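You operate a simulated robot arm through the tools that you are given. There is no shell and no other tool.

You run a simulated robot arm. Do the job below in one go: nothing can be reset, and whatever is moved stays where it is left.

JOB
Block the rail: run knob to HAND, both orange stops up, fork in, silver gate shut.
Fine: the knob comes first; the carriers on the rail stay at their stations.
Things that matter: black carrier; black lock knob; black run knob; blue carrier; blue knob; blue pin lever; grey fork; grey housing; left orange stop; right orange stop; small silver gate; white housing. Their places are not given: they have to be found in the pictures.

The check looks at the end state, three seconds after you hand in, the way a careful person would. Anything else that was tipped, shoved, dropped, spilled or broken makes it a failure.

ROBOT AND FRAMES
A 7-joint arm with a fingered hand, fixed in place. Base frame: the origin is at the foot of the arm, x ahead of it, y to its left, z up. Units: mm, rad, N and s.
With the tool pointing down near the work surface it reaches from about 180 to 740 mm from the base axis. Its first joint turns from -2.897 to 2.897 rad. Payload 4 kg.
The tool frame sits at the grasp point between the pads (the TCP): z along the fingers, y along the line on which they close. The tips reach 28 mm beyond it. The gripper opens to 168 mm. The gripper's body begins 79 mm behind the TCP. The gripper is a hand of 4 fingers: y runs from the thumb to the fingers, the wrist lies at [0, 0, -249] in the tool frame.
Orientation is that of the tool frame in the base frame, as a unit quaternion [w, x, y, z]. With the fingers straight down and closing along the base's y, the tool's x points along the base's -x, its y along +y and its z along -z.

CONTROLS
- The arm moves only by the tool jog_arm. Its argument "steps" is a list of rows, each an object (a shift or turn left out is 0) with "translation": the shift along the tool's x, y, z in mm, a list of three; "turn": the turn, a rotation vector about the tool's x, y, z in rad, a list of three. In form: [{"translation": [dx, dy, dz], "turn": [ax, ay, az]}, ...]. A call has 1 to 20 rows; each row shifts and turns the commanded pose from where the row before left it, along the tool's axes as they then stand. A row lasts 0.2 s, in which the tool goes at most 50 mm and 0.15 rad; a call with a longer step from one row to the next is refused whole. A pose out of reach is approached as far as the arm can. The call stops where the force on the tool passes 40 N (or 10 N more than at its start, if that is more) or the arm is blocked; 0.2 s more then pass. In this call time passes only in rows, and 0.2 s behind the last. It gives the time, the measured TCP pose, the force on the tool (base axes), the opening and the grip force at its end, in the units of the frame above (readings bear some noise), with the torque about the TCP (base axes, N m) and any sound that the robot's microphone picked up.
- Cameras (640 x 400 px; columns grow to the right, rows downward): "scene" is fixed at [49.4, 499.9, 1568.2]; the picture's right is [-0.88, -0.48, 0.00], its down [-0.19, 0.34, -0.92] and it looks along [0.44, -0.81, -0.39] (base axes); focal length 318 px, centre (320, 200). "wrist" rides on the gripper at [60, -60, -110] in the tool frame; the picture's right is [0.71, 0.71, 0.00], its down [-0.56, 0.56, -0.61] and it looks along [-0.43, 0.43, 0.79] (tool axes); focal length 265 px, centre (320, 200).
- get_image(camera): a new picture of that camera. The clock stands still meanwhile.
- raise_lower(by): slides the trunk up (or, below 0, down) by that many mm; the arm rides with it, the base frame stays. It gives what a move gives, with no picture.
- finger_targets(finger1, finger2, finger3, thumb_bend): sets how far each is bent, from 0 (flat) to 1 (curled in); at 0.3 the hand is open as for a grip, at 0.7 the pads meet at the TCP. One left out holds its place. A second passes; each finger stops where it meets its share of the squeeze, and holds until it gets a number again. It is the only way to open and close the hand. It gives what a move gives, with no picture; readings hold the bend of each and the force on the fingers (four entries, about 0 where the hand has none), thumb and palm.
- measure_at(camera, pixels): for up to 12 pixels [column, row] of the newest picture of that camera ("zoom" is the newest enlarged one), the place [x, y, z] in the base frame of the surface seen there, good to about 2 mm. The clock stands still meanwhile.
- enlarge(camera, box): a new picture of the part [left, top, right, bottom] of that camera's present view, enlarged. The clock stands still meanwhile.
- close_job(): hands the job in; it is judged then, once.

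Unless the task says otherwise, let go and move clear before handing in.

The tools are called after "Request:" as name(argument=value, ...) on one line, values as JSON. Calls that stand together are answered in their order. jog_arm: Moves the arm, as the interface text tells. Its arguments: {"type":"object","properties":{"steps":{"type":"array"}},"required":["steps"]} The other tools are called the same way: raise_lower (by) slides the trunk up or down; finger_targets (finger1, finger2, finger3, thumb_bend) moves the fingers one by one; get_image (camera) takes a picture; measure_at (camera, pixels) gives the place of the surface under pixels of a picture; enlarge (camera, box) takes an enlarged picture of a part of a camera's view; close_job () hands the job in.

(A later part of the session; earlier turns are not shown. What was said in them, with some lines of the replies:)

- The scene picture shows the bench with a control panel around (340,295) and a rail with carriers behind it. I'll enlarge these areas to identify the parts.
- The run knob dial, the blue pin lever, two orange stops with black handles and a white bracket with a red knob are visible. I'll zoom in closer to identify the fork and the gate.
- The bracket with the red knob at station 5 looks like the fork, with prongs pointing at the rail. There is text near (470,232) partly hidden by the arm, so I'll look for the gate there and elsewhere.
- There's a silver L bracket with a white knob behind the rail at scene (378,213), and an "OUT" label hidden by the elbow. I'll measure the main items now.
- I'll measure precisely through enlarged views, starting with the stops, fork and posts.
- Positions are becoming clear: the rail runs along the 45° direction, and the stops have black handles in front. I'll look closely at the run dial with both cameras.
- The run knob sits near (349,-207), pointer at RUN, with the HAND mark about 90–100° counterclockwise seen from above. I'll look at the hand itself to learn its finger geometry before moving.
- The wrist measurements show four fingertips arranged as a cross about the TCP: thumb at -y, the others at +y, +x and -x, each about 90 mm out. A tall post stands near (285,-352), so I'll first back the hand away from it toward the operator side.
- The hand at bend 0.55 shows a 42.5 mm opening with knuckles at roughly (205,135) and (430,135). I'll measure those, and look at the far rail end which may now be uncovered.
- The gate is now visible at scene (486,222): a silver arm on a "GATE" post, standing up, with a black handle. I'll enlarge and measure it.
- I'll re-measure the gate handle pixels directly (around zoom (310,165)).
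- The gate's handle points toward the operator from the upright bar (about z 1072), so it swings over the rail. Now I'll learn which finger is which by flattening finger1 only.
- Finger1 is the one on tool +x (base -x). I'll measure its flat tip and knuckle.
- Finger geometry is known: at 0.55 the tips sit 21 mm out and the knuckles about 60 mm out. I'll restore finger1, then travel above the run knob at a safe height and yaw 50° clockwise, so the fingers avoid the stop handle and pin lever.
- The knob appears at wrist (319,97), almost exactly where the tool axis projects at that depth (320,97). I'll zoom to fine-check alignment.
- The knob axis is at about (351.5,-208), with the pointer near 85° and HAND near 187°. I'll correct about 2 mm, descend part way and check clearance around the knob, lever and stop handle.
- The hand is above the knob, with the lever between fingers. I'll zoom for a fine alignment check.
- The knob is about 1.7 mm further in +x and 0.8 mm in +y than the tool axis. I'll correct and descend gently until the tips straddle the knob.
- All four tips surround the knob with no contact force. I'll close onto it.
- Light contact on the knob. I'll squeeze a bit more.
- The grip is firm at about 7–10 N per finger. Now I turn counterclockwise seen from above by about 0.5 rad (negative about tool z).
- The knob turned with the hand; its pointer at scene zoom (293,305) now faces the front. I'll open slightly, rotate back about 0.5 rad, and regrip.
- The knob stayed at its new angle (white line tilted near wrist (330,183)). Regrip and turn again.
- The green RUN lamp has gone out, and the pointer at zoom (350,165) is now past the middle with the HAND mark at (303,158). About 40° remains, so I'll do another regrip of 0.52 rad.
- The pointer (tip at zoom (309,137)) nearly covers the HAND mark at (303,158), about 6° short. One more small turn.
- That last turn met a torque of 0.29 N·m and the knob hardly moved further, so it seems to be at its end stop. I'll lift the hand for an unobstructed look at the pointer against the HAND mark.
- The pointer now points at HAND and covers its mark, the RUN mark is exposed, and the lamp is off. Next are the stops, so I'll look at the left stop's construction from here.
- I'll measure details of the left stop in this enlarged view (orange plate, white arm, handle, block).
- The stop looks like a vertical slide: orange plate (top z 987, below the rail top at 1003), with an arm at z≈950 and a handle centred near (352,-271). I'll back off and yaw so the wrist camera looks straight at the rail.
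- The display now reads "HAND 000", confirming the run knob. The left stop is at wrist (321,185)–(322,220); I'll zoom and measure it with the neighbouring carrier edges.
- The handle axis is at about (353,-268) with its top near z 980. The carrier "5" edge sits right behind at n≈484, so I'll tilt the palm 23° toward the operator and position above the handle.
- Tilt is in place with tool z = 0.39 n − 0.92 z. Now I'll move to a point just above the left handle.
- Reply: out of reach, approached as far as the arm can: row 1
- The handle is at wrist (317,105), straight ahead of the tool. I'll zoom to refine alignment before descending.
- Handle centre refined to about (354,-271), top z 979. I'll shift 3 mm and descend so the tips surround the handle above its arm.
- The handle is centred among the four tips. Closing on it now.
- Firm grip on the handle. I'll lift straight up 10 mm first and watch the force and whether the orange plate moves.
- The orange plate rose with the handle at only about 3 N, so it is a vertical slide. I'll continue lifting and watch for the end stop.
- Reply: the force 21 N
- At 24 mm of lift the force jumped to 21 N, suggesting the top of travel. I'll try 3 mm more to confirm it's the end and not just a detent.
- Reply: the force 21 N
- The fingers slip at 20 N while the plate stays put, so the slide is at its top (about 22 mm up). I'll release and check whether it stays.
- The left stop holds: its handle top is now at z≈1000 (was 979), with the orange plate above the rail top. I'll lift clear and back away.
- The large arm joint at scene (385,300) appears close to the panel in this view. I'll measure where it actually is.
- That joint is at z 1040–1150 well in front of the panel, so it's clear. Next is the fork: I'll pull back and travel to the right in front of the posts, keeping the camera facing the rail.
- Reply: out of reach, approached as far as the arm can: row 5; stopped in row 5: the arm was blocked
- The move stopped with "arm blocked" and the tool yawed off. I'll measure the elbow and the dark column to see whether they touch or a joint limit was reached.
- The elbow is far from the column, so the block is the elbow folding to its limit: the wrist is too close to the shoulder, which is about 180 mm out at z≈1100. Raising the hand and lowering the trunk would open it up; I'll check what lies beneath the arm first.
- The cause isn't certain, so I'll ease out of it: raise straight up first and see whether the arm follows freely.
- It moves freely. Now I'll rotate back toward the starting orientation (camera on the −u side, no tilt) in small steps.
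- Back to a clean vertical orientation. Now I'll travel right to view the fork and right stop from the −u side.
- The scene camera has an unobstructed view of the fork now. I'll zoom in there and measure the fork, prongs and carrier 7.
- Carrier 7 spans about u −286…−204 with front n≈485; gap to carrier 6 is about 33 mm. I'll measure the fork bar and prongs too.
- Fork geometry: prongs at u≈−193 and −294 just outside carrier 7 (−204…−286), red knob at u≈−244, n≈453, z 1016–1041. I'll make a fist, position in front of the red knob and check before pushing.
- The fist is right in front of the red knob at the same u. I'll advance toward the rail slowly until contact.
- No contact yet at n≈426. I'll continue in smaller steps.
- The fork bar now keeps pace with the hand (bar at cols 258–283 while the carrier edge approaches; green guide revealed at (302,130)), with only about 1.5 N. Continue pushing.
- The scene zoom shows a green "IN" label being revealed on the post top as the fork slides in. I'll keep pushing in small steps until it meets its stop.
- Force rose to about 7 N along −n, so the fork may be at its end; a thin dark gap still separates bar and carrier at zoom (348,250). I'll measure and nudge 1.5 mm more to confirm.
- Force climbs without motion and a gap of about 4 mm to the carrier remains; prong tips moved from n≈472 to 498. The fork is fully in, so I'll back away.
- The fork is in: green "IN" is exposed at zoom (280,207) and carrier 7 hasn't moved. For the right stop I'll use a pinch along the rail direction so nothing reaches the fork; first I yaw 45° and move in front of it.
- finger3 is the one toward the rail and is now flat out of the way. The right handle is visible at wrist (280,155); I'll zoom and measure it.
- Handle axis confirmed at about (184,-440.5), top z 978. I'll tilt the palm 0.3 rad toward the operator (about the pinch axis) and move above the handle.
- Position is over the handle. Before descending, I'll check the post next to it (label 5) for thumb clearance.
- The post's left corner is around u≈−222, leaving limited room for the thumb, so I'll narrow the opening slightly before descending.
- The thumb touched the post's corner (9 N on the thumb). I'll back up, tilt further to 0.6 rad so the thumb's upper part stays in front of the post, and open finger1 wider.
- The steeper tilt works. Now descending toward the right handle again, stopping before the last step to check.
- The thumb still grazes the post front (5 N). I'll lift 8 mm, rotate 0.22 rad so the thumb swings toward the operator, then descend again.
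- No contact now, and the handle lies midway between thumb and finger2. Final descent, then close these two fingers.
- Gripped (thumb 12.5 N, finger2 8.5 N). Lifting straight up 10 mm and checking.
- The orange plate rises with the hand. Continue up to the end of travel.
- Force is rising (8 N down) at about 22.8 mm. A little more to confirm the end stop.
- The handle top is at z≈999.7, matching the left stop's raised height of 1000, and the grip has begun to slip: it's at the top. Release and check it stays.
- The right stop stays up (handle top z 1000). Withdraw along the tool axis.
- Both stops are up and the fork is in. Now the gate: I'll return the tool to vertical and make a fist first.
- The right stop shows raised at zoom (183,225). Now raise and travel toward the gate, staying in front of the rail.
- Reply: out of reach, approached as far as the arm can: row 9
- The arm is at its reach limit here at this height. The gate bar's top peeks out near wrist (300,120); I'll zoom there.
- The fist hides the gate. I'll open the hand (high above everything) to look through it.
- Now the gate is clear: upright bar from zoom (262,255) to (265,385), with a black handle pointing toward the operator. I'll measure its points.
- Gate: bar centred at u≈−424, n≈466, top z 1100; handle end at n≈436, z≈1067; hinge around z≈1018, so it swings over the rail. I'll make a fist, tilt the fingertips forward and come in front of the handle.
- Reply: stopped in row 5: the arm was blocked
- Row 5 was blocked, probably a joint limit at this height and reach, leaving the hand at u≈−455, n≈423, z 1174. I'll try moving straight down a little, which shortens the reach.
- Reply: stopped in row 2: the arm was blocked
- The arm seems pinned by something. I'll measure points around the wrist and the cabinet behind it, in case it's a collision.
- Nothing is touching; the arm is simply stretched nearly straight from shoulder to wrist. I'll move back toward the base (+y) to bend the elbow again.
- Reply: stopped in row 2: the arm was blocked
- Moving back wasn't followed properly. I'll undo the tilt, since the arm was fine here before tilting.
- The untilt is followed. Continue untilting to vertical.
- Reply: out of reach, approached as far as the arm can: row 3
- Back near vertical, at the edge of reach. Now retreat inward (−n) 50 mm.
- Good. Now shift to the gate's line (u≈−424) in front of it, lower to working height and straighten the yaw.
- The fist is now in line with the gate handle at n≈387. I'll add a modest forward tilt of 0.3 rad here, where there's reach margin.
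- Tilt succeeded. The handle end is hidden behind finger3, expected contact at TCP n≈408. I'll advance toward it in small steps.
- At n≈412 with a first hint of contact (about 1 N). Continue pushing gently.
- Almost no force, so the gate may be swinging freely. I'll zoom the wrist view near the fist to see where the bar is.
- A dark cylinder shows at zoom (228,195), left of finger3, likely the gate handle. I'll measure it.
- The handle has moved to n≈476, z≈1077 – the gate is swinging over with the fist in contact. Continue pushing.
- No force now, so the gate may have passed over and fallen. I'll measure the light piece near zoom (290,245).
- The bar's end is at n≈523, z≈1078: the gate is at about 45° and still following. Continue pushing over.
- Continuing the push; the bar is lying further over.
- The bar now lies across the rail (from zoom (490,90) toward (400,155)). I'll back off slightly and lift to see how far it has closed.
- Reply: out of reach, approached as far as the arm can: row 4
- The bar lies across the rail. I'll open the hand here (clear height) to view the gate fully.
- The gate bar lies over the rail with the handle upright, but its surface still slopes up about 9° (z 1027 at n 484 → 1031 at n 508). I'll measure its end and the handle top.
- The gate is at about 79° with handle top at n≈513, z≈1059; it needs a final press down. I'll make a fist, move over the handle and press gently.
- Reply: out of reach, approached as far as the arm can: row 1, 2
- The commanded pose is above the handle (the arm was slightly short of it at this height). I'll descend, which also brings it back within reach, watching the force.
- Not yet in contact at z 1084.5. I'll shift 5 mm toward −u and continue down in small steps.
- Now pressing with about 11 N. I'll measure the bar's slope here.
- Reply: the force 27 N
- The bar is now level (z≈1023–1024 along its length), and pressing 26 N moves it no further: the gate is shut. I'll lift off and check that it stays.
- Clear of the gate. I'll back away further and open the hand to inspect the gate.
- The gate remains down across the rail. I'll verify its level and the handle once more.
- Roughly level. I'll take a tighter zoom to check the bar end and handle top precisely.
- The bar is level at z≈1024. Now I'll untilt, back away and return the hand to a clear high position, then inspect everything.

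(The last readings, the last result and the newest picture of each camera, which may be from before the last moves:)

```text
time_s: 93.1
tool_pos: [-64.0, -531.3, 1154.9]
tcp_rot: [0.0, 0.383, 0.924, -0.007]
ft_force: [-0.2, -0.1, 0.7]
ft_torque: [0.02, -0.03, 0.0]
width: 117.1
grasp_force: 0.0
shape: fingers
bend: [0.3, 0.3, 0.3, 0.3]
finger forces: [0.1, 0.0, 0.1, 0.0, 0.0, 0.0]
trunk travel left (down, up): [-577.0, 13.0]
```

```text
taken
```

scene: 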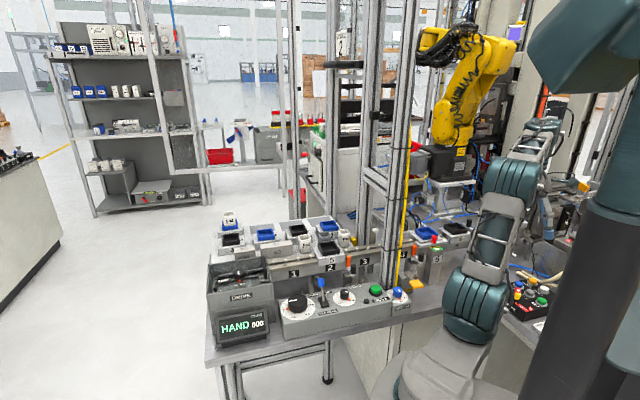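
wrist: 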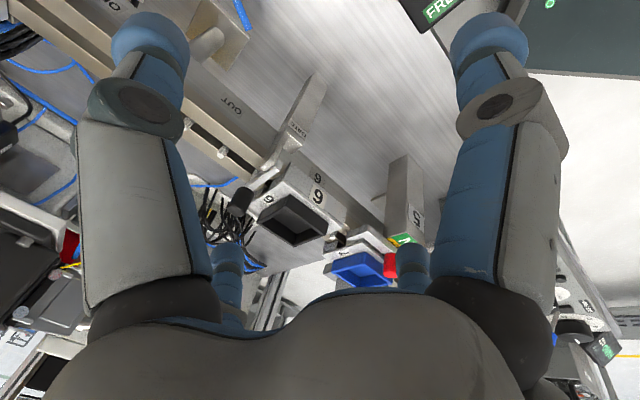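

I'll now check each item in enlarged scene views.

Request:
enlarge(camera="scene", box=[270, 240, 410, 330])

Request:
enlarge(camera="scene", box=[390, 200, 490, 290])

Request:
enlarge(camera="scene", box=[200, 200, 360, 350])

Request:
enlarge(camera="scene", box=[325, 240, 375, 290])

Request:
measure_at(camera="zoom", pixels=[[255, 130], [253, 165], [300, 210], [300, 190], [300, 250], [230, 260]])

```text
4.44 times, centred on (340, 285) of scene
```

zoom: 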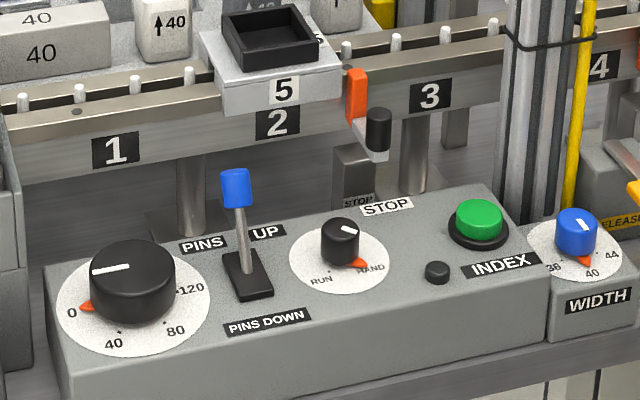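

```text
4.44 times, centred on (440, 245) of scene
```

zoom: 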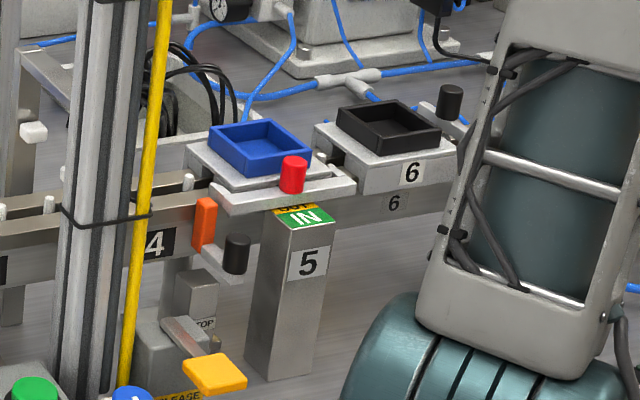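

```text
2.67 times, centred on (280, 275) of scene
```

zoom: 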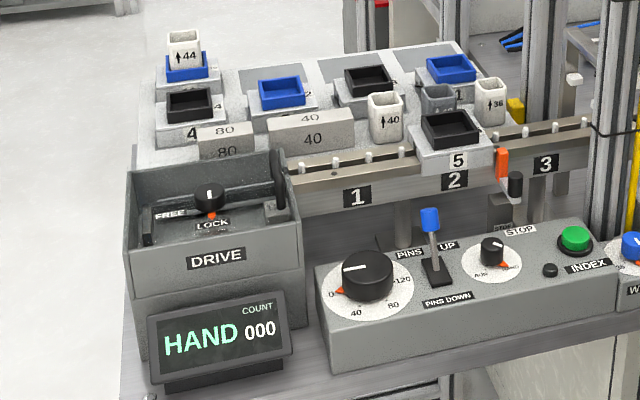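

```text
8.00 times, centred on (350, 265) of scene
```

zoom: 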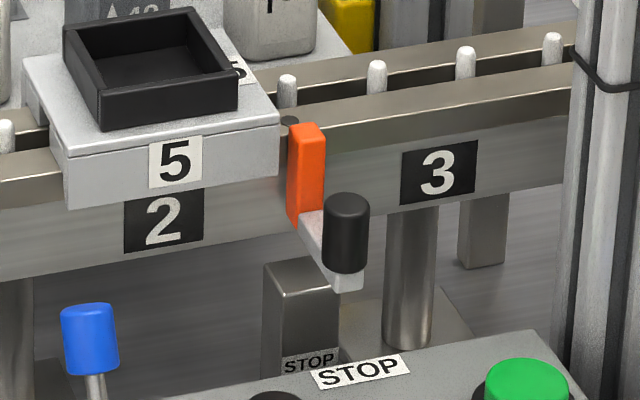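

```text
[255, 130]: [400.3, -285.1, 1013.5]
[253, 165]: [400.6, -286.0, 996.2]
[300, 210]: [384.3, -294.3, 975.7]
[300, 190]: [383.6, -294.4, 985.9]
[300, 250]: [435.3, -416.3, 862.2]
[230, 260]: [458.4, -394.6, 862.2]
```

Run display reads HAND, both orange plates are up, and the fork shows IN. I'll compare the same view as at the start for carriers, and measure the stop tops.

Request:
enlarge(camera="scene", box=[320, 200, 480, 320])

Request:
measure_at(camera="zoom", pixels=[[148, 198], [146, 215], [160, 235], [367, 160], [366, 175], [386, 195], [436, 160], [440, 175], [505, 118], [95, 200], [525, 122], [535, 75]])

```text
3.33 times, centred on (400, 260) of scene
```

zoom: 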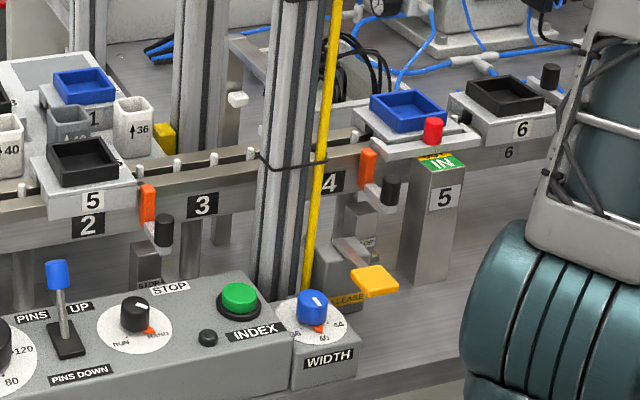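

```text
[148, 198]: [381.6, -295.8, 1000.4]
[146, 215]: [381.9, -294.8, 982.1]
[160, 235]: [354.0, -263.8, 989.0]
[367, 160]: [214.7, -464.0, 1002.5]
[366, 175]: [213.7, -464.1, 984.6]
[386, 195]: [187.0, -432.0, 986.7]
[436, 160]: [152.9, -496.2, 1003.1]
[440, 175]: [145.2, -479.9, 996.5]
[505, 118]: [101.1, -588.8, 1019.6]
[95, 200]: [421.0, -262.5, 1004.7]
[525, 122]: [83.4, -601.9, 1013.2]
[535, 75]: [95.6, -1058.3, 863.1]
```

Carriers 5, 6 and 7 sit at the same pixels as at the start. Both stops are up, the fork is IN, the gate is level across the rail and the display reads HAND. The hand is open and clear, so I hand in.

Request:
close_job()

```text
The job is handed in.
```

The rail is blocked as asked, and the job is handed in. No verdict came back with the hand-in.

- **Run knob:** turned first, to its end stop with the pointer on HAND. The display now reads "HAND 000" and the green lamp is off.
- **Orange stops:** both lifted about 22 mm to the top of their travel, and both stayed up after I let go.
- **Fork:** pushed in to its end, which uncovered the green "IN" label. About 4 mm of gap remains to the blue carrier on station 7.
- **Silver gate:** swung over the rail and pressed until it went no further. It lies level across the rail.
- **Carriers:** numbers 5, 6 and 7 sit at the same places in the picture as at the start.

While I was lowering onto the right stop, the thumb touched the station 5 post twice, at about 9 N and then 5 N. The post looked unmoved afterwards.

The hand is open and clear of the bench.
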